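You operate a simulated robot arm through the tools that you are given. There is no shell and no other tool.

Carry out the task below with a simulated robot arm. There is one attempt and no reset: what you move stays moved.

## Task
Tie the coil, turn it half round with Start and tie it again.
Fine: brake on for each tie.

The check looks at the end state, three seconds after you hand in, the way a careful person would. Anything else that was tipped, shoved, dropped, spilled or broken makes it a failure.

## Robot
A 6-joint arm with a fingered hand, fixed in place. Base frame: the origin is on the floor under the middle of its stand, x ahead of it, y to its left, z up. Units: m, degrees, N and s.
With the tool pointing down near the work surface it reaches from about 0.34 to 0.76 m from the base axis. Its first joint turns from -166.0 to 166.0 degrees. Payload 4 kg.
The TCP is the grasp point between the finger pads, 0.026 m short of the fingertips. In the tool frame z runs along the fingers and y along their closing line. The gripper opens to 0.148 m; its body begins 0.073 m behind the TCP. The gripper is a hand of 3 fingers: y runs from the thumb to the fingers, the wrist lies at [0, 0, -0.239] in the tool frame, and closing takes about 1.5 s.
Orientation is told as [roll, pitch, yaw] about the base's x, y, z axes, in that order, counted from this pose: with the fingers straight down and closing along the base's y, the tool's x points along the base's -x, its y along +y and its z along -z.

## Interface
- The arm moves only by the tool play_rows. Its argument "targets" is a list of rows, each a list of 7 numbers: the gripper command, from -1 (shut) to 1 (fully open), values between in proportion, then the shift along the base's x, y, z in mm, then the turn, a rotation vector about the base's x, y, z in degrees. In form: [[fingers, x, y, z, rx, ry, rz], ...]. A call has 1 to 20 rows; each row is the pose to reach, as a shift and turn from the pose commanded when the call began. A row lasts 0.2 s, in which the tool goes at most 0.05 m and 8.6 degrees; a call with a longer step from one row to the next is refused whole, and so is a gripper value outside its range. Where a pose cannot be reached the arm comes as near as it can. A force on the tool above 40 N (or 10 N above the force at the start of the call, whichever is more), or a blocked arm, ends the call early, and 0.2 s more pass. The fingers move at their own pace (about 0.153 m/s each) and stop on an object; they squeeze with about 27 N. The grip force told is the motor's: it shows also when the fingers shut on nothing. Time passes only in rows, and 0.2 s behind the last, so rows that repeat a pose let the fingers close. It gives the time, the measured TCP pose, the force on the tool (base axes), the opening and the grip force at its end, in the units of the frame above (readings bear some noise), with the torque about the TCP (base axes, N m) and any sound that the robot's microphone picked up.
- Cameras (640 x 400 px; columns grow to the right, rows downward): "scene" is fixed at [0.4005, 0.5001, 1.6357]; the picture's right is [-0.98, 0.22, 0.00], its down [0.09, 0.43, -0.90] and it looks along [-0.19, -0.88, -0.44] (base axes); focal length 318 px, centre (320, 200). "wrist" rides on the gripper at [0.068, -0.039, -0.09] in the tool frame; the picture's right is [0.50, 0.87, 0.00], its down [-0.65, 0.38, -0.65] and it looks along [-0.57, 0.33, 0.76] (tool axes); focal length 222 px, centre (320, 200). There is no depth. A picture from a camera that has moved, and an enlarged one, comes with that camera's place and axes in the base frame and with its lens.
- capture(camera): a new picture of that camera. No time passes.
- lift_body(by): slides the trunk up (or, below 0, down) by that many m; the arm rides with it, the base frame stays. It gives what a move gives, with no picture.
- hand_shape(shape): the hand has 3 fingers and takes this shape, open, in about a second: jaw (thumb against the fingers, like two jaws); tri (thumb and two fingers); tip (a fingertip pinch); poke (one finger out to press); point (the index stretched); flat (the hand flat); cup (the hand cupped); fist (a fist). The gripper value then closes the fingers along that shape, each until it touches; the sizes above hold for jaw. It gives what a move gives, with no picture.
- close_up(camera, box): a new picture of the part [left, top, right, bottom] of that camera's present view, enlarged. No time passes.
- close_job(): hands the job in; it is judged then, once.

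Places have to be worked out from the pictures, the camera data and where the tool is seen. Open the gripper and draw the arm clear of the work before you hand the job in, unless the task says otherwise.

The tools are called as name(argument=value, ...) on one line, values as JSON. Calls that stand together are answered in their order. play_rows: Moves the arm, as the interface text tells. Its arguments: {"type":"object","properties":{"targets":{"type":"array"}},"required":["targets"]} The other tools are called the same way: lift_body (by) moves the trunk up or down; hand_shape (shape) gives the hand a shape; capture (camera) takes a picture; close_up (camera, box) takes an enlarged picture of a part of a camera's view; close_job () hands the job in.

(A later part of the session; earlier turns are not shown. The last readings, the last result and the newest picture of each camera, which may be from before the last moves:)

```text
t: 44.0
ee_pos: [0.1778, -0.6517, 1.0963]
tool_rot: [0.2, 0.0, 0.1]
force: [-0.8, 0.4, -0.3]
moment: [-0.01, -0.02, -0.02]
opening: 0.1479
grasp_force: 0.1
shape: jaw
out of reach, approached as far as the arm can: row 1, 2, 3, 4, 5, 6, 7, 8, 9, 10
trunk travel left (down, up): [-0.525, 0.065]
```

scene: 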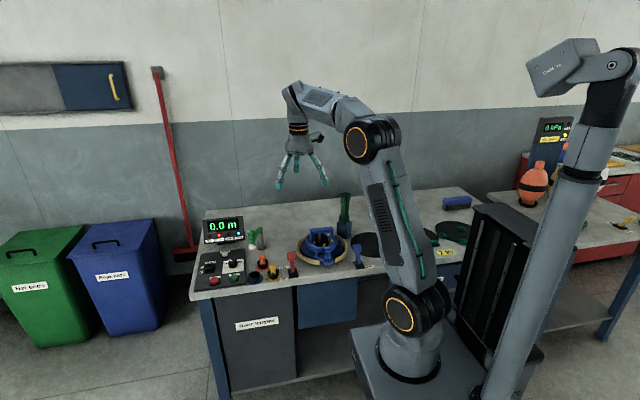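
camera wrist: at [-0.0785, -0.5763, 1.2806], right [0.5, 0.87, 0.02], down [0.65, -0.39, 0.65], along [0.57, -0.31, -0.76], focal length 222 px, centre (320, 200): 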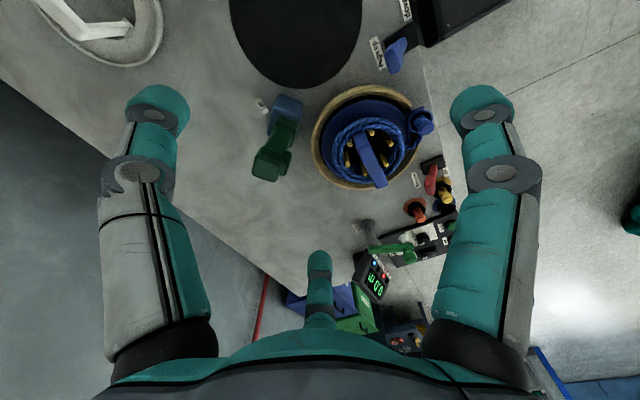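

Now the upward sweep followed by coming inward, the sequence that restored the elbow before.

play_rows(targets=[[1, 9, -36, 30, 0, 0, 0], [1, 9, -36, 75, 0, 0, 0], [1, 5, -19, 115, 0, 0, 0], [1, -4, 14, 142, 0, 0, 0], [1, -14, 53, 157, 0, 0, 0], [1, -25, 92, 164, 0, 0, 0], [1, -35, 130, 164, 0, 0, 0], [1, -44, 162, 164, 0, 0, 0], [1, -44, 162, 164, 0, 0, 0], [1, -44, 162, 164, 0, 0, 0]])

capture(camera="scene")

```text
t: 46.2
ee_pos: [0.1358, -0.486, 1.2614]
tool_rot: [0.0, 0.0, 0.0]
force: [-0.2, 0.9, -0.1]
moment: [0.0, 0.0, -0.02]
opening: 0.1483
grasp_force: 0.0
shape: jaw
out of reach, approached as far as the arm can: row 1, 2, 3, 4, 5
trunk travel left (down, up): [-0.525, 0.065]
```

```text
taken
```

scene: 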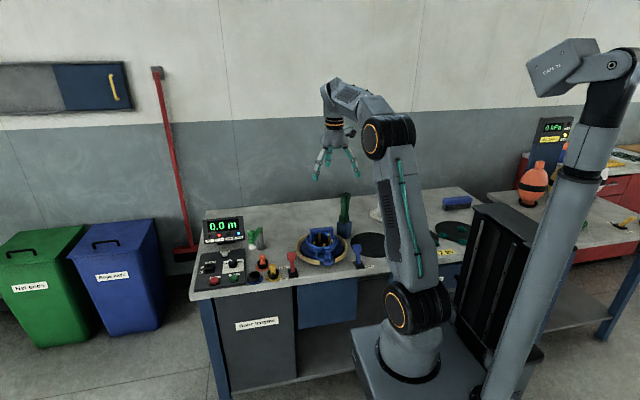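

Elbow up and exact. Now I turn the yaw in the positive direction in steps to see how far it goes freely.

play_rows(targets=[[1, 0, 0, -8, 0, 0, 8], [1, 0, 0, -16, 0, 0, 16], [1, 0, 0, -24, 0, 0, 24], [1, 0, 0, -32, 0, 0, 32], [1, 0, 0, -40, 0, 0, 40], [1, 0, 0, -48, 0, 0, 48], [1, 0, 0, -56, 0, 0, 56], [1, 0, 0, -64, 0, 0, 64], [1, 0, 0, -72, 0, 0, 72], [1, 0, 0, -80, 0, 0, 80], [1, 0, 0, -88, 0, 0, 88], [1, 0, 0, -96, 0, 0, 96], [1, 0, 0, -96, 0, 0, 104], [1, 0, 0, -96, 0, 0, 112], [1, 0, 0, -96, 0, 0, 120]])

capture(camera="wrist")

```text
t: 49.4
ee_pos: [0.1349, -0.4861, 1.1637]
tool_rot: [-0.1, 0.1, 120.2]
force: [0.2, 0.4, 0.1]
moment: [0.0, 0.02, -0.02]
opening: 0.1478
grasp_force: 0.1
shape: jaw
trunk travel left (down, up): [-0.525, 0.065]
```

```text
taken
camera wrist: at [0.2028, -0.5256, 1.2544], right [-0.5, -0.87, 0.0], down [-0.66, 0.38, 0.65], along [-0.57, 0.33, -0.76], focal length 222 px, centre (320, 200)
```

wrist: 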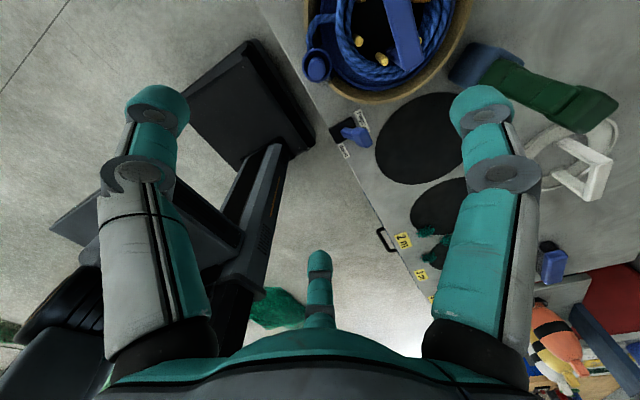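

Positive yaw is free. I continue to yaw 180 and shift to the panel side so the camera looks across the drum toward the Tie tool.

play_rows(targets=[[1, 20, 2, -5, 0, 0, 7.5], [1, 41, 4, -11, 0, 0, 15], [1, 62, 6, -16, 0, 0, 22.5], [1, 83, 8, -22, 0, 0, 30], [1, 104, 10, -28, 0, 0, 37.5], [1, 125, 12, -33, 0, 0, 45], [1, 145, 14, -39, 0, 0, 52.5], [1, 165, 16, -44, 0, 0, 60], [1, 165, 16, -44, 0, 0, 60]])

capture(camera="wrist")

close_up(camera="wrist", box=[180, 40, 460, 215])

```text
t: 51.4
ee_pos: [0.2999, -0.469, 1.1204]
tool_rot: [0.0, 0.1, -180.0]
force: [0.6, -0.6, 0.3]
moment: [0.0, 0.04, 0.02]
opening: 0.148
grasp_force: 0.0
shape: jaw
trunk travel left (down, up): [-0.525, 0.065]
```

```text
taken
camera wrist: at [0.3678, -0.4313, 1.2113], right [0.5, -0.87, 0.0], down [-0.65, -0.38, 0.65], along [-0.57, -0.33, -0.76], focal length 222 px, centre (320, 200)
```

wrist: 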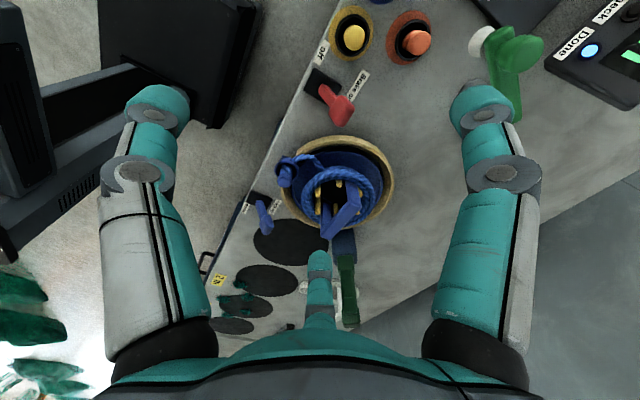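

```text
2.29 times, centred on (320, 128) of wrist
camera zoom: at [0.3678, -0.4313, 1.2113], right [0.5, -0.87, 0.0], down [-0.65, -0.38, 0.65], along [-0.57, -0.33, -0.76], focal length 508 px, centre (320, 366)
```

zoom: 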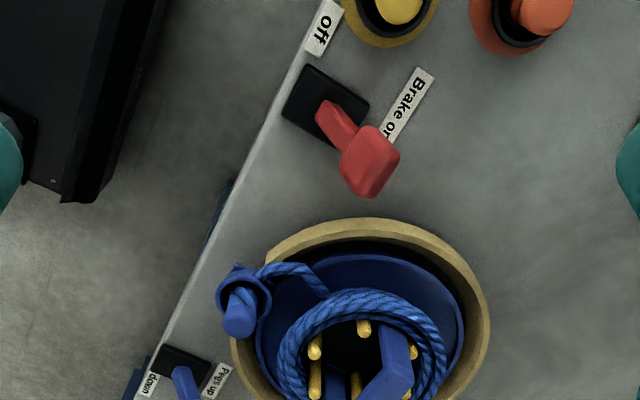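

I enlarge the drum and the Tie tool in this view.

close_up(camera="wrist", box=[270, 120, 410, 220])

close_up(camera="wrist", box=[280, 210, 420, 330])

close_up(camera="scene", box=[285, 215, 355, 275])

```text
4.00 times, centred on (340, 170) of wrist
camera zoom: at [0.3678, -0.4313, 1.2113], right [0.5, -0.87, 0.0], down [-0.65, -0.38, 0.65], along [-0.57, -0.33, -0.76], focal length 888 px, centre (240, 320)
```

zoom: 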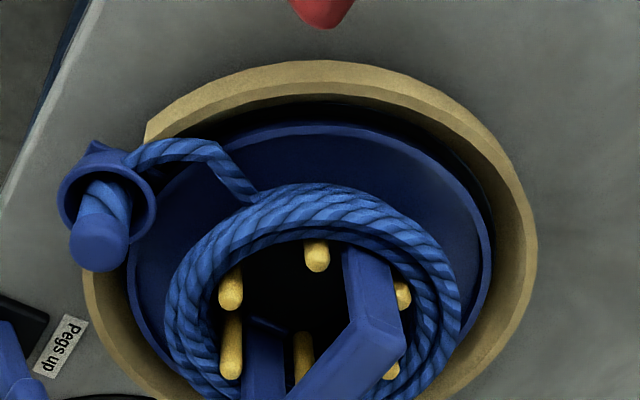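

```text
3.33 times, centred on (350, 270) of wrist
camera zoom: at [0.3678, -0.4313, 1.2113], right [0.5, -0.87, 0.0], down [-0.65, -0.38, 0.65], along [-0.57, -0.33, -0.76], focal length 740 px, centre (220, -33)
```

zoom: 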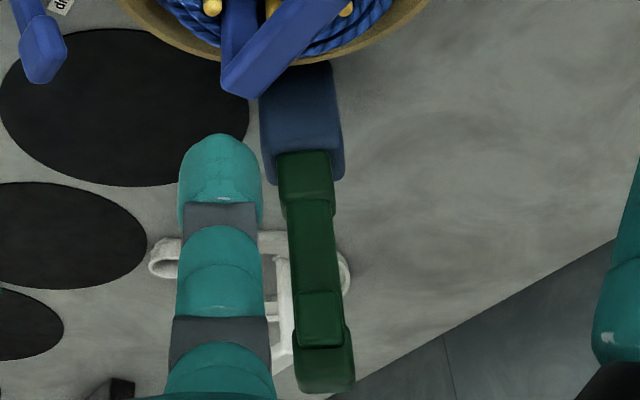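

```text
6.67 times, centred on (320, 245) of scene
camera zoom: at [0.4005, 0.5001, 1.6357], right [-0.98, 0.22, 0.0], down [0.09, 0.43, -0.9], along [-0.19, -0.88, -0.44], focal length 2121 px, centre (320, -100)
```

zoom: 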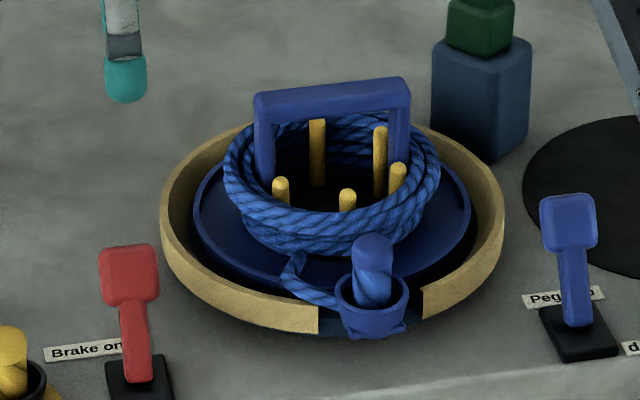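

The trigger block faces straight toward the drum (normal about 39° from +x). I move nearer to the tool with a bit more yaw to see its trigger and shape from the front.

play_rows(targets=[[1, -26, -15, 6, 0, 0, 5], [1, -52, -30, 12, 0, 0, 10], [1, -78, -45, 18, 0, 0, 15], [1, -104, -60, 24, 0, 0, 20], [1, -130, -75, 30, 0, 0, 25], [1, -156, -90, 36, 0, 0, 30], [1, -190, -110, 40, 0, 0, 30], [1, -190, -110, 40, 0, 0, 30]])

capture(camera="wrist")

close_up(camera="wrist", box=[220, 60, 440, 240])

```text
t: 53.2
ee_pos: [0.1088, -0.5799, 1.1584]
tool_rot: [0.1, 0.1, -149.9]
force: [-0.3, -0.1, 1.2]
moment: [0.0, 0.0, -0.01]
opening: 0.1481
grasp_force: 0.1
shape: jaw
trunk travel left (down, up): [-0.525, 0.065]
```

```text
taken
camera wrist: at [0.1478, -0.5124, 1.2495], right [0.87, -0.5, 0.0], down [-0.38, -0.66, 0.65], along [-0.33, -0.57, -0.76], focal length 222 px, centre (320, 200)
```

wrist: 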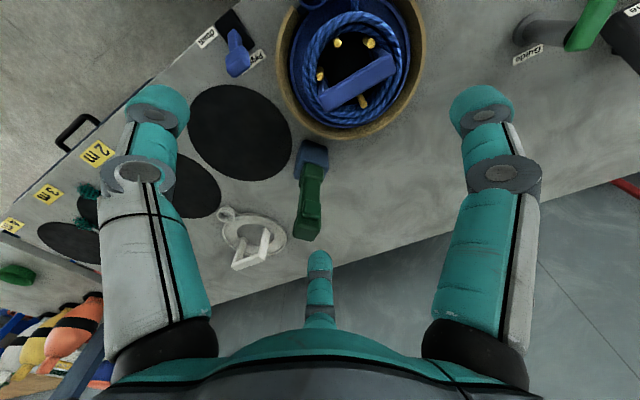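

```text
2.22 times, centred on (330, 150) of wrist
camera zoom: at [0.1478, -0.5124, 1.2495], right [0.87, -0.5, 0.0], down [-0.38, -0.66, 0.65], along [-0.33, -0.57, -0.76], focal length 494 px, centre (298, 311)
```

zoom: 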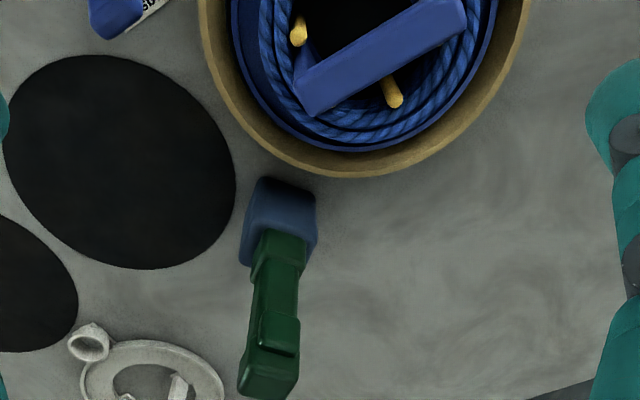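

I enlarge the tool strongly from this angle.

close_up(camera="wrist", box=[280, 130, 350, 250])

close_up(camera="wrist", box=[260, 0, 440, 150])

close_up(camera="scene", box=[320, 185, 375, 245])

```text
3.33 times, centred on (315, 190) of wrist
camera zoom: at [0.1478, -0.5124, 1.2495], right [0.87, -0.5, 0.0], down [-0.38, -0.66, 0.65], along [-0.33, -0.57, -0.76], focal length 740 px, centre (337, 233)
```

zoom: 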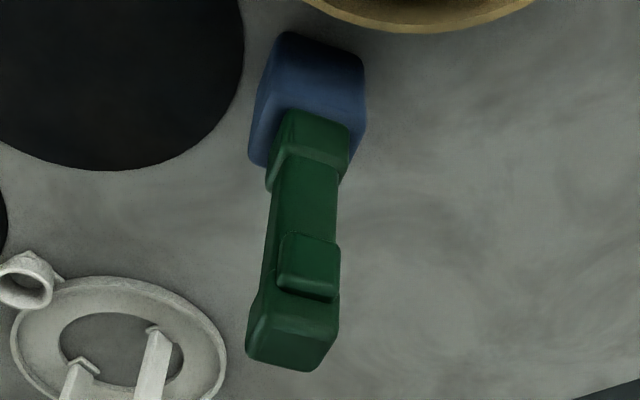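

```text
2.67 times, centred on (350, 75) of wrist
camera zoom: at [0.1478, -0.5124, 1.2495], right [0.87, -0.5, 0.0], down [-0.38, -0.66, 0.65], along [-0.33, -0.57, -0.76], focal length 592 px, centre (240, 533)
```

zoom: 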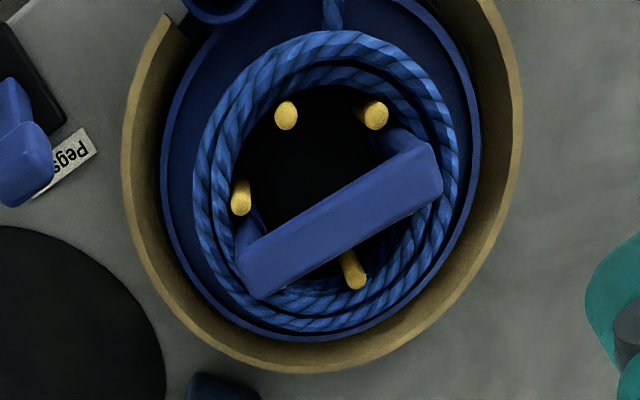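

```text
6.67 times, centred on (348, 215) of scene
camera zoom: at [0.4005, 0.5001, 1.6357], right [-0.98, 0.22, 0.0], down [0.09, 0.43, -0.9], along [-0.19, -0.88, -0.44], focal length 2121 px, centre (137, 100)
```

zoom: 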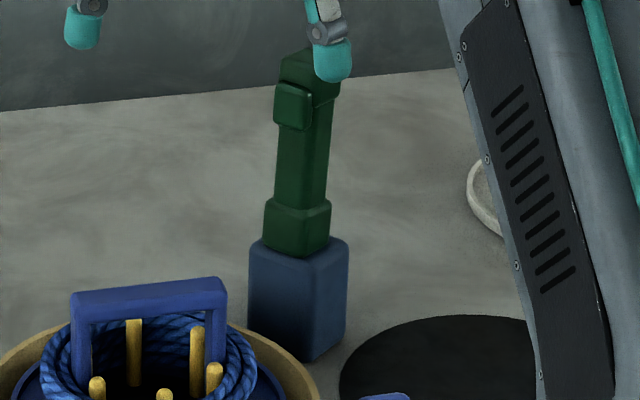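

The tool axis stands at about (0.018,-0.702), its front facing the drum centre at about (0.153,-0.592). Before grasping I close the hand in free air to see how the three fingers meet.

play_rows(targets=[[-1, 0, 0, 0, 0, 0, 0], [-1, 0, 0, 0, 0, 0, 0], [-1, 0, 0, 0, 0, 0, 0], [-1, 0, 0, 0, 0, 0, 0], [-1, 0, 0, 0, 0, 0, 0], [-1, 0, 0, 0, 0, 0, 0], [-1, 0, 0, 0, 0, 0, 0], [-1, 0, 0, 0, 0, 0, 0]])

capture(camera="wrist")

close_up(camera="scene", box=[300, 120, 400, 220])

```text
t: 55.0
ee_pos: [0.1101, -0.5782, 1.1588]
tool_rot: [0.0, 0.0, -149.9]
force: [0.0, 0.0, -0.5]
moment: [0.0, -0.01, 0.0]
opening: 0.0001
grasp_force: 26.6
shape: jaw
trunk travel left (down, up): [-0.525, 0.065]
```

```text
taken
camera wrist: at [0.1484, -0.5121, 1.2496], right [0.87, -0.5, 0.0], down [-0.38, -0.66, 0.65], along [-0.33, -0.57, -0.76], focal length 222 px, centre (320, 200)
```

wrist: 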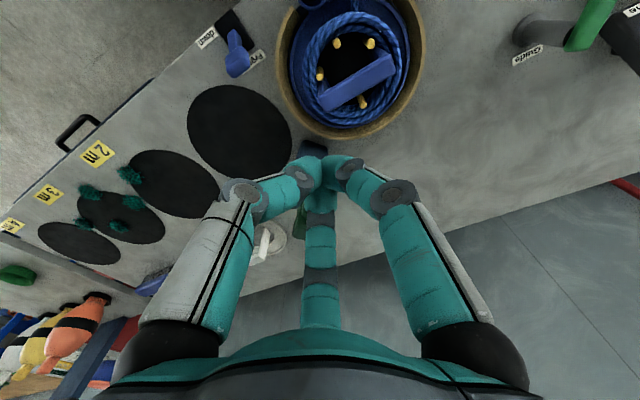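

```text
4.00 times, centred on (350, 170) of scene
camera zoom: at [0.4005, 0.5001, 1.6357], right [-0.98, 0.22, 0.0], down [0.09, 0.43, -0.9], along [-0.19, -0.88, -0.44], focal length 1272 px, centre (200, 320)
```

zoom: 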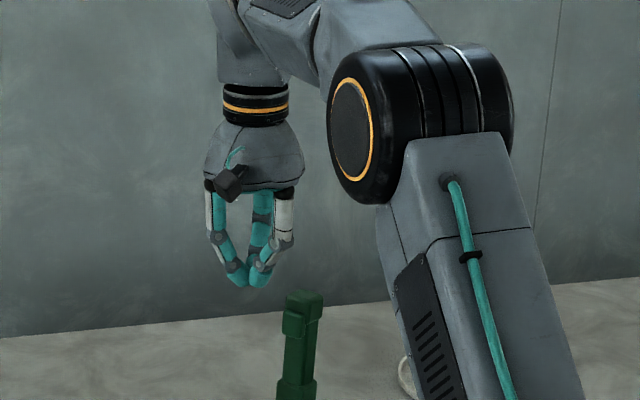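

The three fingers meet at a point, thumb against two fingers. I reopen the hand and raise the trunk by 6 cm so that lifting the tool out stays within reach.

play_rows(targets=[[1, 0, 0, 0, 0, 0, 0], [1, 0, 0, 0, 0, 0, 0], [1, 0, 0, 0, 0, 0, 0], [1, 0, 0, 0, 0, 0, 0], [1, 0, 0, 0, 0, 0, 0], [1, 0, 0, 0, 0, 0, 0]])

lift_body(by=0.06)

```text
t: 56.4
ee_pos: [0.1105, -0.5781, 1.1593]
tool_rot: [0.0, 0.0, -150.1]
force: [0.9, -0.2, 0.3]
moment: [-0.02, 0.02, 0.03]
opening: 0.1479
grasp_force: 0.1
shape: jaw
trunk travel left (down, up): [-0.525, 0.065]
```

```text
t: 57.4
ee_pos: [0.1101, -0.5797, 1.2195]
tool_rot: [0.0, 0.0, -149.9]
force: [-0.6, -0.9, -0.9]
moment: [0.01, 0.0, -0.02]
opening: 0.1478
grasp_force: 0.0
shape: jaw
trunk travel left (down, up): [-0.585, 0.005]
```

The trunk is up. Now I turn to yaw ≈129° (thumb toward the trigger side) and move to a standoff above and beside the tool for an accurate look.

play_rows(targets=[[1, -7, -8, -5, 0, 0, -8.1], [1, -14, -16, -10, 0, 0, -16.2], [1, -21, -24, -15, 0, 0, -24.3], [1, -28, -32, -20, 0, 0, -32.4], [1, -35, -40, -25, 0, 0, -40.5], [1, -42, -48, -30, 0, 0, -48.6], [1, -49, -56, -35, 0, 0, -56.7], [1, -56, -64, -40, 0, 0, -64.8], [1, -63, -72, -45, 0, 0, -72.9], [1, -70, -80, -50, 0, 0, -80.9], [1, -70, -80, -50, 0, 0, -80.9]])

capture(camera="wrist")

close_up(camera="wrist", box=[300, 40, 440, 200])

```text
t: 59.8
ee_pos: [0.0393, -0.6575, 1.1679]
tool_rot: [0.0, 0.1, 129.0]
force: [0.3, -0.2, 0.1]
moment: [0.0, -0.03, 0.01]
opening: 0.148
grasp_force: 0.2
shape: jaw
trunk travel left (down, up): [-0.585, 0.005]
```

```text
taken
camera wrist: at [0.1125, -0.6865, 1.2579], right [-0.36, -0.93, 0.0], down [-0.71, 0.27, 0.65], along [-0.61, 0.23, -0.76], focal length 222 px, centre (320, 200)
```

wrist: 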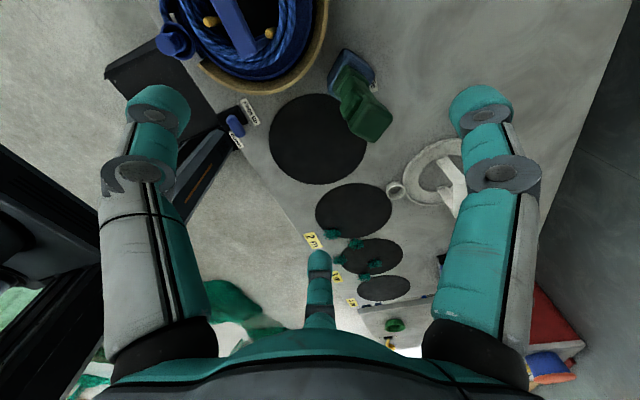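

```text
2.50 times, centred on (370, 120) of wrist
camera zoom: at [0.1125, -0.6865, 1.2579], right [-0.36, -0.93, 0.0], down [-0.71, 0.27, 0.65], along [-0.61, 0.23, -0.76], focal length 555 px, centre (195, 400)
```

zoom: 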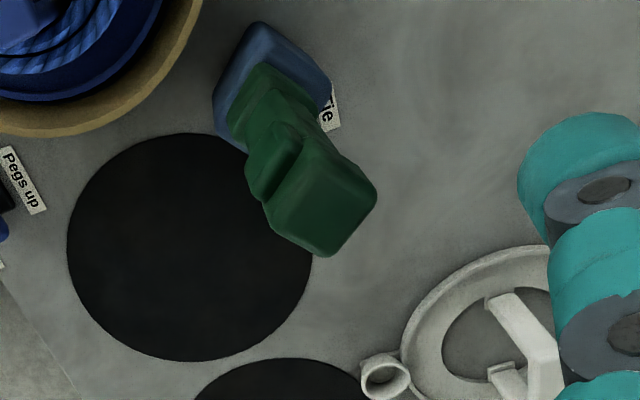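

The top of the tool is at about (0.018,-0.702,1.05) and its front normal ≈38.5°, matching my yaw of 129°. I lower to 1.11 m (fingertips still above its top), then move over the tool.

play_rows(targets=[[1, 0, 0, -29, 0, 0, 0], [1, 0, 0, -58, 0, 0, 0], [1, -8, -20, -58, 0, 0, 0], [1, -17, -40, -58, 0, 0, 0], [1, -17, -40, -58, 0, 0, 0]])

capture(camera="wrist")

close_up(camera="scene", box=[310, 160, 390, 230])

```text
t: 61.0
ee_pos: [0.0319, -0.6805, 1.1083]
tool_rot: [0.0, 0.0, 129.0]
force: [0.9, 0.5, 0.5]
moment: [0.0, 0.0, -0.02]
opening: 0.148
grasp_force: 0.0
shape: jaw
out of reach, approached as far as the arm can: row 4, 5
trunk travel left (down, up): [-0.585, 0.005]
```

```text
taken
camera wrist: at [0.1044, -0.7089, 1.1982], right [-0.36, -0.93, 0.0], down [-0.71, 0.27, 0.65], along [-0.61, 0.23, -0.76], focal length 222 px, centre (320, 200)
```

wrist: 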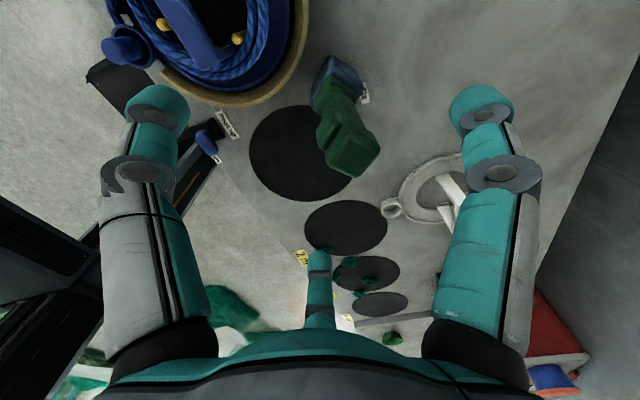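

```text
5.71 times, centred on (350, 195) of scene
camera zoom: at [0.4005, 0.5001, 1.6357], right [-0.98, 0.22, 0.0], down [0.09, 0.43, -0.9], along [-0.19, -0.88, -0.44], focal length 1818 px, centre (149, 229)
```

zoom: 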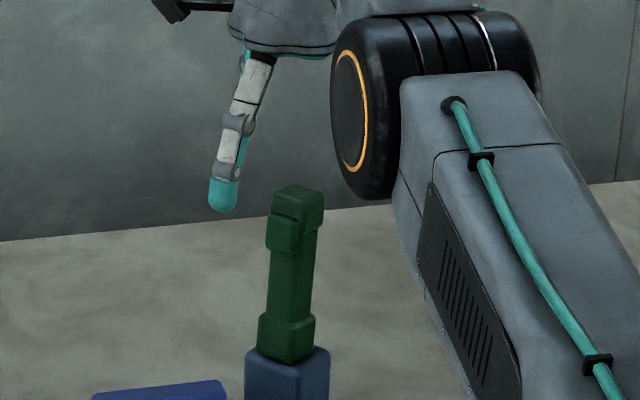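

Directly above the tool is just out of reach with a vertical hand. I tilt the hand 15° about its own closing axis (wrist nearer the base, closing line still level) and shift over the tool at the same height.

play_rows(targets=[[1, 0, 0, 0, -5.8, -4.7, 0], [1, 0, 0, 0, -11.66, -9.44, 0], [1, -5, -9, 0, -11.66, -9.44, 0], [1, -9, -17.5, 0, -11.66, -9.44, 0], [1, -9, -17.5, 0, -11.66, -9.44, 0]])

capture(camera="wrist")

close_up(camera="scene", box=[310, 140, 390, 230])

```text
t: 62.2
ee_pos: [0.0208, -0.7221, 1.1142]
tool_rot: [-0.1, 14.9, 129.0]
force: [0.0, 0.5, 0.3]
moment: [0.01, 0.0, -0.02]
opening: 0.1481
grasp_force: 0.2
shape: jaw
out of reach, approached as far as the arm can: row 1, 2, 3, 4, 5
trunk travel left (down, up): [-0.585, 0.005]
```

```text
taken
camera wrist: at [0.0774, -0.7306, 1.219], right [-0.37, -0.92, 0.13], down [-0.8, 0.38, 0.46], along [-0.48, 0.07, -0.88], focal length 222 px, centre (320, 200)
```

wrist: 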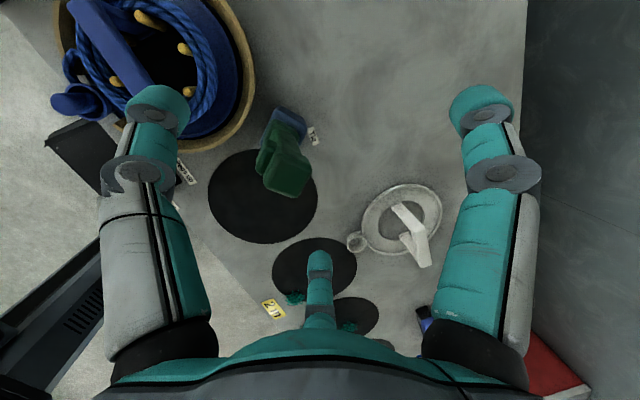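

```text
4.44 times, centred on (350, 185) of scene
camera zoom: at [0.4005, 0.5001, 1.6357], right [-0.98, 0.22, 0.0], down [0.09, 0.43, -0.9], along [-0.19, -0.88, -0.44], focal length 1414 px, centre (187, 267)
```

zoom: 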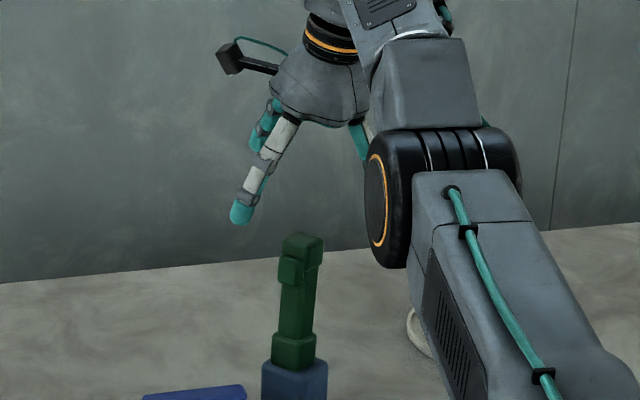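

That move was trapped on the stretched-arm sphere again (my previous target was slightly beyond reach and flipped the elbow). I retreat up and to the side with the tilt undone, then repeat the recovery sweep.

play_rows(targets=[[1, 4, 5, 20, 3, 2.4, 0], [1, 25, 15, 32, 6, 4.8, 0], [1, 60, 25, 40, 9, 7.2, 0], [1, 100, 40, 42, 11.66, 9.44, 0], [1, 140, 55, 42, 11.66, 9.44, 0], [1, 159, 62, 42, 11.66, 9.44, 0], [1, 159, 62, 42, 11.66, 9.44, 0]])

```text
t: 63.8
ee_pos: [0.1804, -0.6557, 1.1526]
tool_rot: [0.0, 0.1, 129.0]
force: [-0.3, -0.7, 0.1]
moment: [0.01, 0.03, 0.0]
opening: 0.148
grasp_force: 0.0
shape: jaw
out of reach, approached as far as the arm can: row 1, 2, 3, 4, 5
trunk travel left (down, up): [-0.585, 0.005]
```

play_rows(targets=[[1, 9, -36, 30, 0, 0, 0], [1, 9, -36, 75, 0, 0, 0], [1, 5, -19, 115, 0, 0, 0], [1, -4, 14, 142, 0, 0, 0], [1, -14, 53, 157, 0, 0, 0], [1, -25, 92, 164, 0, 0, 0], [1, -35, 130, 164, 0, 0, 0], [1, -44, 162, 164, 0, 0, 0], [1, -44, 162, 164, 0, 0, 0], [1, -44, 162, 164, 0, 0, 0]])

capture(camera="scene")

```text
t: 66.0
ee_pos: [0.1342, -0.4972, 1.322]
tool_rot: [0.0, 0.0, 129.2]
force: [0.3, -0.4, 1.0]
moment: [-0.01, -0.02, 0.01]
opening: 0.1481
grasp_force: 0.0
shape: jaw
out of reach, approached as far as the arm can: row 1, 2, 3, 4, 5
trunk travel left (down, up): [-0.585, 0.005]
```

```text
taken
```

scene: 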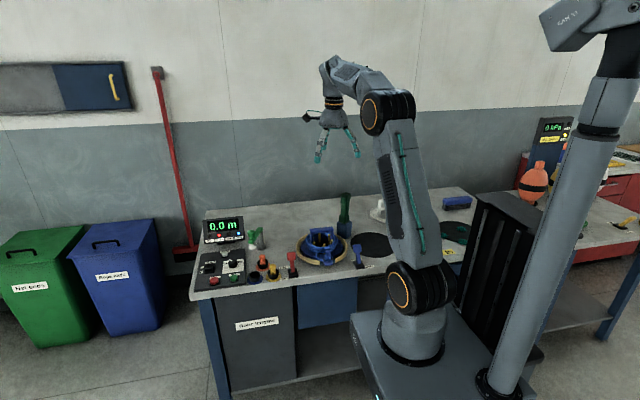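

Recovered with the elbow up. Now I approach with the 15° tilt already applied while still well inside reach, then move out over the tool at 1.12 m.

play_rows(targets=[[1, -14, -20, -30, -3.9, -3.15, 0], [1, -28, -40, -60, -7.8, -6.3, 0], [1, -43, -60, -90, -11.66, -9.44, 0], [1, -58, -81, -121, -11.66, -9.44, 0], [1, -74, -103, -152, -11.66, -9.44, 0], [1, -83, -128, -165, -11.66, -9.44, 0], [1, -93, -153, -180, -11.66, -9.44, 0], [1, -102, -178, -192, -11.66, -9.44, 0], [1, -111.6, -200.8, -202, -11.66, -9.44, 0], [1, -111.6, -200.8, -202, -11.66, -9.44, 0]])

capture(camera="wrist")

close_up(camera="scene", box=[310, 140, 390, 230])

```text
t: 68.2
ee_pos: [0.0236, -0.6964, 1.1145]
tool_rot: [0.1, 14.9, 129.1]
force: [0.2, 0.1, 0.4]
moment: [0.0, 0.01, 0.0]
opening: 0.1478
grasp_force: 0.0
shape: jaw
trunk travel left (down, up): [-0.585, 0.005]
```

```text
taken
camera wrist: at [0.0795, -0.7055, 1.2193], right [-0.37, -0.92, 0.13], down [-0.8, 0.38, 0.46], along [-0.48, 0.07, -0.88], focal length 222 px, centre (320, 200)
```

wrist: 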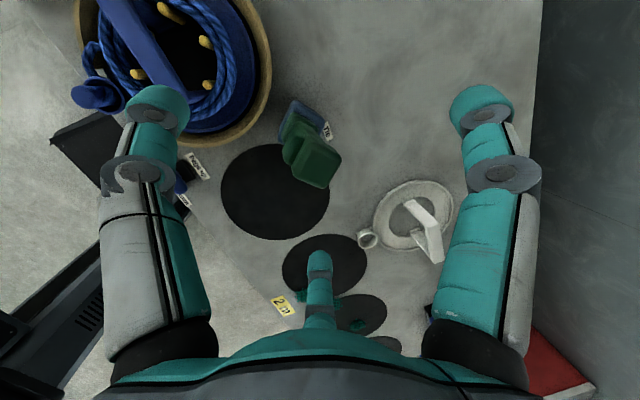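

```text
4.44 times, centred on (350, 185) of scene
camera zoom: at [0.4005, 0.5001, 1.6357], right [-0.98, 0.22, 0.0], down [0.09, 0.43, -0.9], along [-0.19, -0.88, -0.44], focal length 1414 px, centre (187, 267)
```

zoom: 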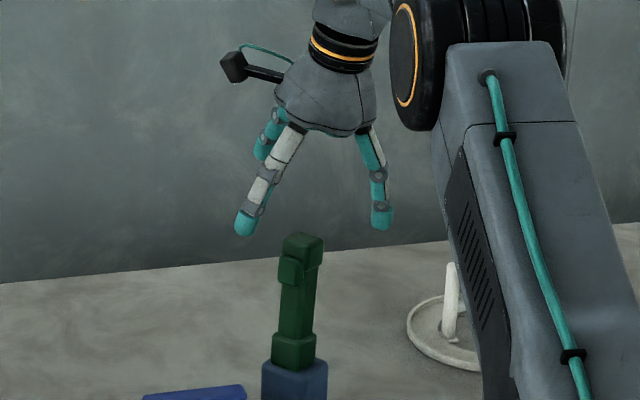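

The tool's top appears exactly where predicted, so the hand is well centred. I descend with open fingers to trigger height (TCP z≈1.025).

play_rows(targets=[[1, -1, -1.6, -30, 0, 0, 0], [1, -1, -1.6, -60, 0, 0, 0], [1, -1, -1.6, -89, 0, 0, 0], [1, -1, -1.6, -89, 0, 0, 0]])

capture(camera="wrist")

close_up(camera="scene", box=[310, 160, 390, 250])

```text
t: 69.2
ee_pos: [0.0218, -0.7011, 1.0266]
tool_rot: [0.1, 15.0, 129.1]
force: [0.8, -0.2, -0.3]
moment: [0.0, -0.02, -0.01]
opening: 0.1477
grasp_force: 0.1
shape: jaw
trunk travel left (down, up): [-0.585, 0.005]
```

```text
taken
camera wrist: at [0.0779, -0.709, 1.1309], right [-0.37, -0.92, 0.13], down [-0.8, 0.38, 0.46], along [-0.48, 0.07, -0.88], focal length 222 px, centre (320, 200)
```

wrist: 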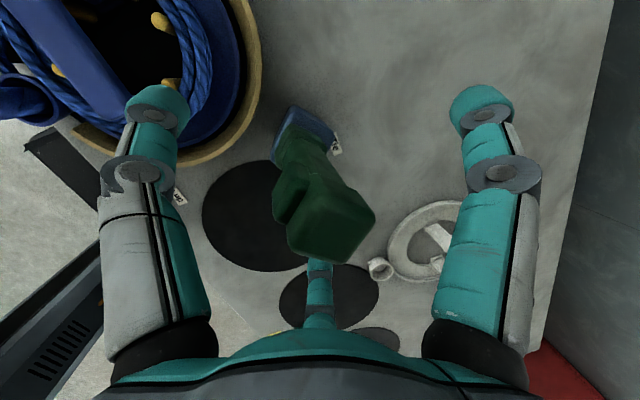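

```text
4.44 times, centred on (350, 205) of scene
camera zoom: at [0.4005, 0.5001, 1.6357], right [-0.98, 0.22, 0.0], down [0.09, 0.43, -0.9], along [-0.19, -0.88, -0.44], focal length 1414 px, centre (187, 178)
```

zoom: 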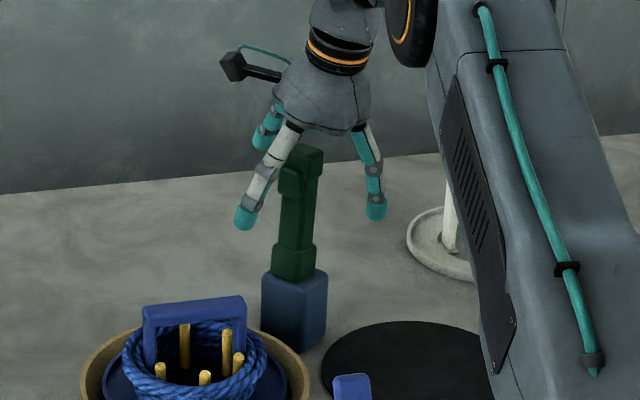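

The tool stands between the open fingers, thumb in front of the trigger. I close gradually to find first contact.

play_rows(targets=[[0, 0, 0, 0, 0, 0, 0], [-0.25, 0, 0, 0, 0, 0, 0], [-0.25, 0, 0, 0, 0, 0, 0], [-0.25, 0, 0, 0, 0, 0, 0], [-0.25, 0, 0, 0, 0, 0, 0]])

capture(camera="wrist")

close_up(camera="scene", box=[325, 180, 375, 230])

```text
t: 70.4
ee_pos: [0.0218, -0.7, 1.0271]
tool_rot: [0.0, 14.9, 129.2]
force: [-0.3, 0.0, -0.3]
moment: [0.02, 0.02, 0.01]
opening: 0.0559
grasp_force: 0.1
shape: jaw
trunk travel left (down, up): [-0.585, 0.005]
```

```text
taken
camera wrist: at [0.078, -0.7088, 1.1313], right [-0.37, -0.92, 0.13], down [-0.8, 0.38, 0.46], along [-0.48, 0.07, -0.88], focal length 222 px, centre (320, 200)
```

wrist: 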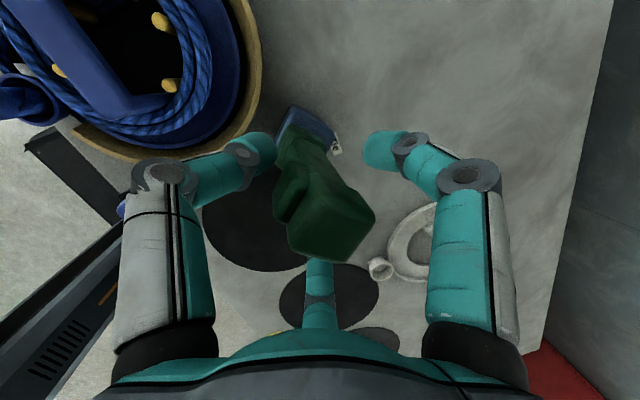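

```text
8.00 times, centred on (350, 205) of scene
camera zoom: at [0.4005, 0.5001, 1.6357], right [-0.98, 0.22, 0.0], down [0.09, 0.43, -0.9], along [-0.19, -0.88, -0.44], focal length 2545 px, centre (80, 160)
```

zoom: 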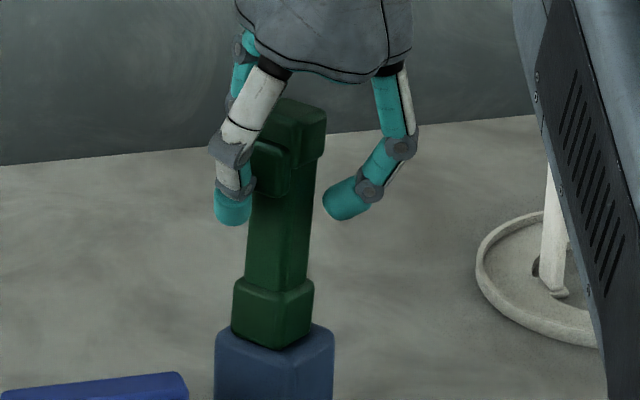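

The thumb tip sits just below the trigger. I raise the hand 14 mm so its pad faces the trigger itself, then close in small steps.

play_rows(targets=[[-0.25, 0, 0, 14, 0, 0, 0], [-0.35, 0, 0, 14, 0, 0, 0], [-0.4, 0, 0, 14, 0, 0, 0], [-0.4, 0, 0, 14, 0, 0, 0]])

close_up(camera="scene", box=[325, 180, 375, 230])

close_up(camera="wrist", box=[220, 90, 460, 290])

```text
t: 71.4
ee_pos: [0.022, -0.6996, 1.0413]
tool_rot: [0.0, 15.0, 129.1]
force: [-1.1, -0.2, -0.7]
moment: [-0.01, 0.01, -0.04]
opening: 0.0449
grasp_force: 0.0
shape: jaw
trunk travel left (down, up): [-0.585, 0.005]
```

```text
8.00 times, centred on (350, 205) of scene
camera zoom: at [0.4005, 0.5001, 1.6357], right [-0.98, 0.22, 0.0], down [0.09, 0.43, -0.9], along [-0.19, -0.88, -0.44], focal length 2545 px, centre (80, 160)
```

zoom: 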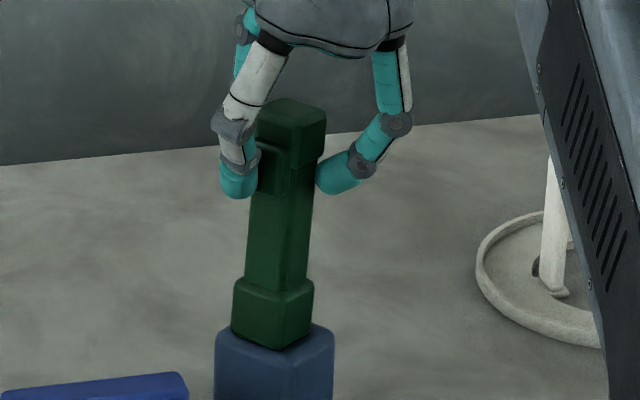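

```text
2.00 times, centred on (340, 190) of wrist
camera zoom: at [0.0785, -0.7082, 1.146], right [-0.37, -0.92, 0.13], down [-0.8, 0.38, 0.46], along [-0.48, 0.07, -0.88], focal length 444 px, centre (280, 220)
```

zoom: 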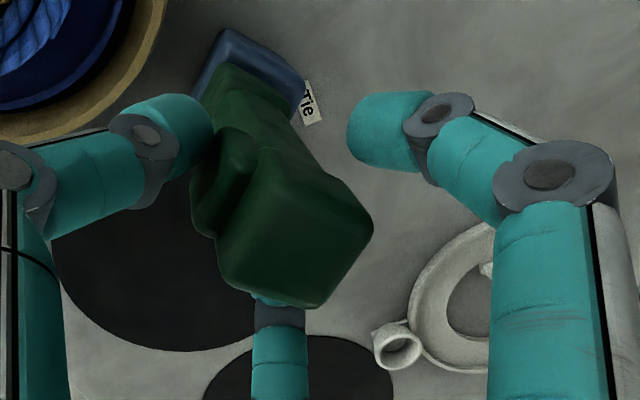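

The two fingers come from the sides (about 20° off), so they would not oppose the thumb well. I open, shift the hand ~16 mm back behind the tool so the fingers meet its rear corners, and then close.

play_rows(targets=[[0.4, 0, 0, 0, 0, 0, 0], [0.4, 0, 0, 0, 0, 0, 0], [0.4, -7, -3.5, 0, 0, 0, 0], [0.4, -14.9, -7, 0, 0, 0, 0], [0.4, -14.9, -7, 0, 0, 0, 0]])

close_up(camera="wrist", box=[180, 60, 460, 290])

```text
t: 72.6
ee_pos: [0.0072, -0.7053, 1.0412]
tool_rot: [0.0, 15.0, 129.2]
force: [-0.3, -0.7, -0.5]
moment: [0.0, -0.02, 0.01]
opening: 0.1029
grasp_force: 0.1
shape: jaw
trunk travel left (down, up): [-0.585, 0.005]
```

```text
1.74 times, centred on (320, 175) of wrist
camera zoom: at [0.0633, -0.7145, 1.1461], right [-0.37, -0.92, 0.13], down [-0.8, 0.38, 0.46], along [-0.48, 0.07, -0.88], focal length 386 px, centre (320, 244)
```

zoom: 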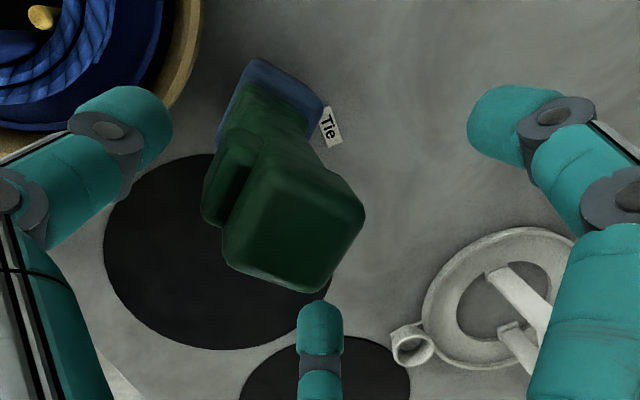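

The tool is centred between the fingers; I shift 5 mm further back so the fingers bear on its rear face, then close in stages.

play_rows(targets=[[0.4, -3.9, -3.1, 0, 0, 0, 0], [0.0, -3.9, -3.1, 0, 0, 0, 0], [-0.3, -3.9, -3.1, 0, 0, 0, 0], [-0.5, -3.9, -3.1, 0, 0, 0, 0], [-0.5, -3.9, -3.1, 0, 0, 0, 0], [-0.5, -3.9, -3.1, 0, 0, 0, 0]])

close_up(camera="wrist", box=[180, 60, 460, 290])

close_up(camera="scene", box=[325, 180, 375, 230])

```text
t: 74.0
ee_pos: [0.0046, -0.7072, 1.0408]
tool_rot: [0.2, 15.0, 129.2]
force: [11.2, 11.9, 6.6]
moment: [0.34, -0.44, 0.14]
opening: 0.0476
grasp_force: 0.0
shape: jaw
trunk travel left (down, up): [-0.585, 0.005]
```

```text
1.74 times, centred on (320, 175) of wrist
camera zoom: at [0.062, -0.7157, 1.1466], right [-0.37, -0.92, 0.13], down [-0.8, 0.38, 0.46], along [-0.48, 0.07, -0.88], focal length 386 px, centre (320, 244)
```

zoom: 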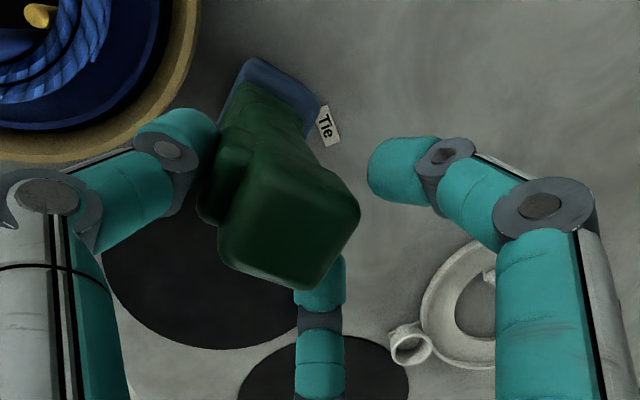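

```text
8.00 times, centred on (350, 205) of scene
camera zoom: at [0.4005, 0.5001, 1.6357], right [-0.98, 0.22, 0.0], down [0.09, 0.43, -0.9], along [-0.19, -0.88, -0.44], focal length 2545 px, centre (80, 160)
```

zoom: 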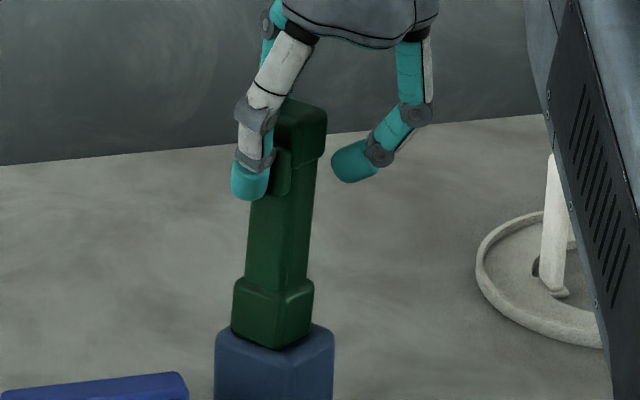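

The thumb is on the trigger (reaction ≈16 N toward the drum side); the two fingers haven't reached the rear yet. I close on so that they take up the load.

play_rows(targets=[[-0.7, 0, 0, 0, 0, 0, 0], [-0.85, 0, 0, 0, 0, 0, 0], [-1, 0, 0, 0, 0, 0, 0], [-1, 0, 0, 0, 0, 0, 0], [-1, 0, 0, 0, 0, 0, 0], [-1, 0, 0, 0, 0, 0, 0]])

close_up(camera="wrist", box=[180, 60, 460, 290])

close_up(camera="scene", box=[325, 180, 375, 230])

```text
t: 75.4
ee_pos: [0.0052, -0.7075, 1.0416]
tool_rot: [0.0, 14.9, 129.0]
force: [14.1, 8.7, -6.9]
moment: [0.31, -0.4, 0.16]
opening: 0.0471
grasp_force: 26.5
shape: jaw
trunk travel left (down, up): [-0.585, 0.005]
```

```text
1.74 times, centred on (320, 175) of wrist
camera zoom: at [0.062, -0.7167, 1.1448], right [-0.37, -0.92, 0.13], down [-0.8, 0.38, 0.46], along [-0.48, 0.07, -0.88], focal length 386 px, centre (320, 244)
```

zoom: 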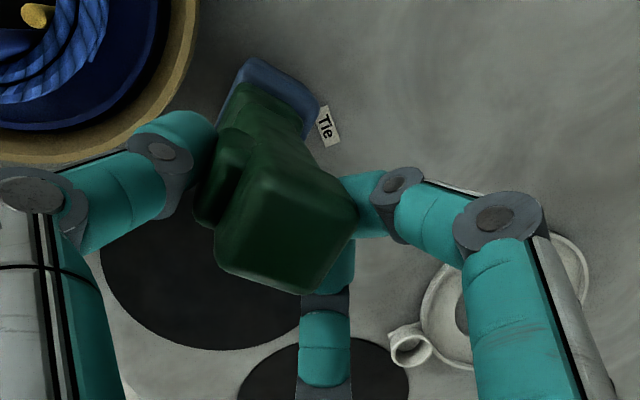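

```text
8.00 times, centred on (350, 205) of scene
camera zoom: at [0.4005, 0.5001, 1.6357], right [-0.98, 0.22, 0.0], down [0.09, 0.43, -0.9], along [-0.19, -0.88, -0.44], focal length 2545 px, centre (80, 160)
```

zoom: 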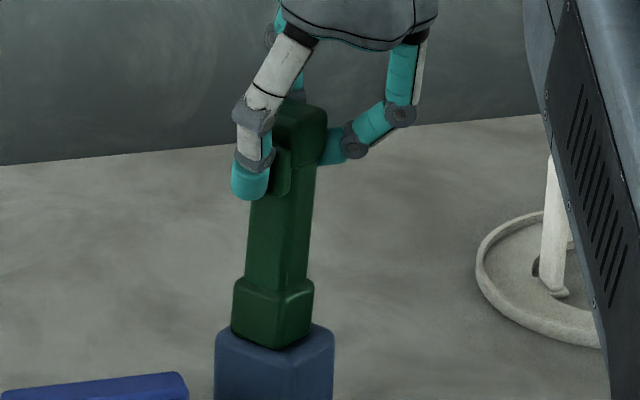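

All three fingers hold the tool (grip 26.5 N), but a ~16 N side force against the holster remains. I ease the hand a few mm toward the drum side to balance it.

play_rows(targets=[[-1, 1.6, 1.3, 0, 0, 0, 0], [-1, 3.1, 2.5, 0, 0, 0, 0], [-1, 3.1, 2.5, 0, 0, 0, 0], [-1, 3.1, 2.5, 0, 0, 0, 0]])

```text
t: 76.4
ee_pos: [0.008, -0.7069, 1.041]
tool_rot: [0.0, 14.9, 129.1]
force: [3.7, 4.5, -10.5]
moment: [0.13, -0.04, 0.17]
opening: 0.0443
grasp_force: 26.4
shape: jaw
trunk travel left (down, up): [-0.585, 0.005]
```

The side load has dropped to a few newtons. I lift straight up slowly and watch the force.

play_rows(targets=[[-1, 0.5, 0.4, 8, 0, 0, 0], [-1, 0.5, 0.4, 16, 0, 0, 0], [-1, 0.5, 0.4, 20, 0, 0, 0], [-1, 0.5, 0.4, 20, 0, 0, 0]])

close_up(camera="scene", box=[325, 175, 375, 245])

```text
t: 77.4
ee_pos: [0.011, -0.7085, 1.0692]
tool_rot: [0.4, 15.4, 129.3]
force: [13.3, -5.8, 20.9]
moment: [-0.07, -0.49, -0.18]
opening: 0.0358
grasp_force: 27.2
shape: jaw
trunk travel left (down, up): [-0.585, 0.005]
```

```text
5.71 times, centred on (350, 210) of scene
camera zoom: at [0.4005, 0.5001, 1.6357], right [-0.98, 0.22, 0.0], down [0.09, 0.43, -0.9], along [-0.19, -0.88, -0.44], focal length 1818 px, centre (149, 143)
```

zoom: 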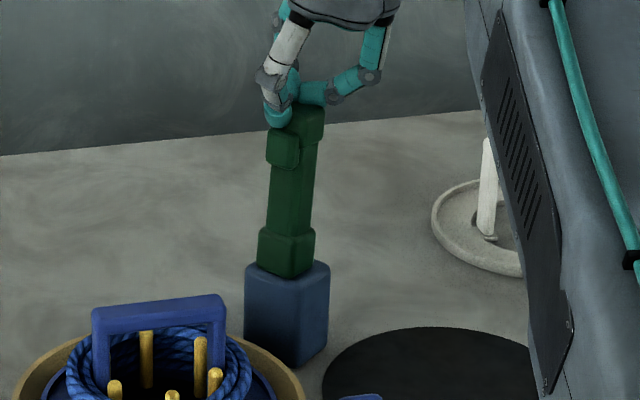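

The fingers slipped upward off the rounded top; the tool stayed in its holster. I open, and will regrip lower, on the slimmer handle below the top block.

play_rows(targets=[[1, 0, 0, 0, 0, 0, 0], [1, 0, 0, 0, 0, 0, 0], [1, 0, 0, 0, 0, 0, 0], [1, 0, 0, 0, 0, 0, 0], [1, 0, 0, 0, 0, 0, 0]])

capture(camera="wrist")

close_up(camera="scene", box=[325, 180, 375, 250])

close_up(camera="scene", box=[195, 210, 265, 255])

```text
t: 77.8
ee_pos: [0.0072, -0.7091, 1.0662]
tool_rot: [0.3, 15.4, 129.1]
force: [0.6, 0.3, 0.0]
moment: [0.02, 0.0, -0.03]
opening: 0.1478
grasp_force: 0.0
shape: jaw
trunk travel left (down, up): [-0.585, 0.005]
stopped in row 2: the force on the tool passed its limit at 45 N (the readings are from after the stop); the commanded pose is now the measured one
```

```text
taken
camera wrist: at [0.0632, -0.7171, 1.1701], right [-0.37, -0.92, 0.14], down [-0.8, 0.39, 0.46], along [-0.47, 0.06, -0.88], focal length 222 px, centre (320, 200)
```

wrist: 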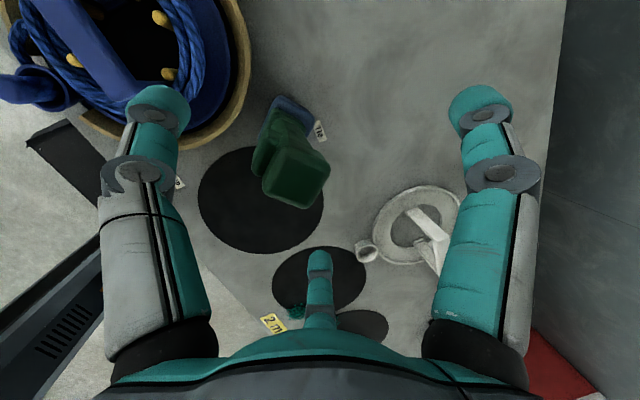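

```text
5.71 times, centred on (350, 215) of scene
camera zoom: at [0.4005, 0.5001, 1.6357], right [-0.98, 0.22, 0.0], down [0.09, 0.43, -0.9], along [-0.19, -0.88, -0.44], focal length 1818 px, centre (149, 114)
```

zoom: 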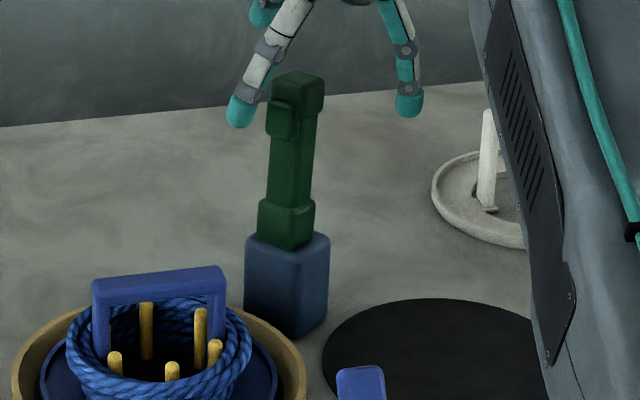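

```text
8.89 times, centred on (230, 232) of scene
camera zoom: at [0.4005, 0.5001, 1.6357], right [-0.98, 0.22, 0.0], down [0.09, 0.43, -0.9], along [-0.19, -0.88, -0.44], focal length 2828 px, centre (1120, -89)
```

zoom: 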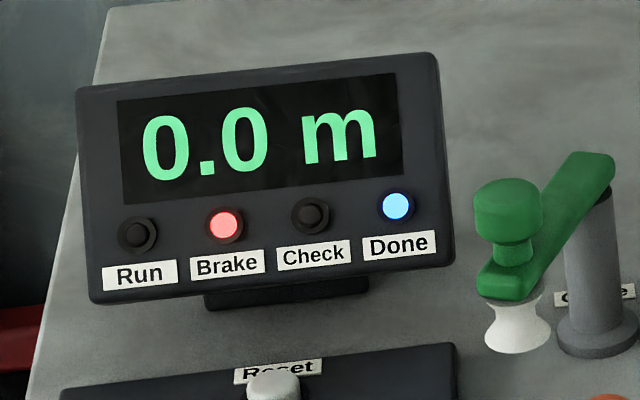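

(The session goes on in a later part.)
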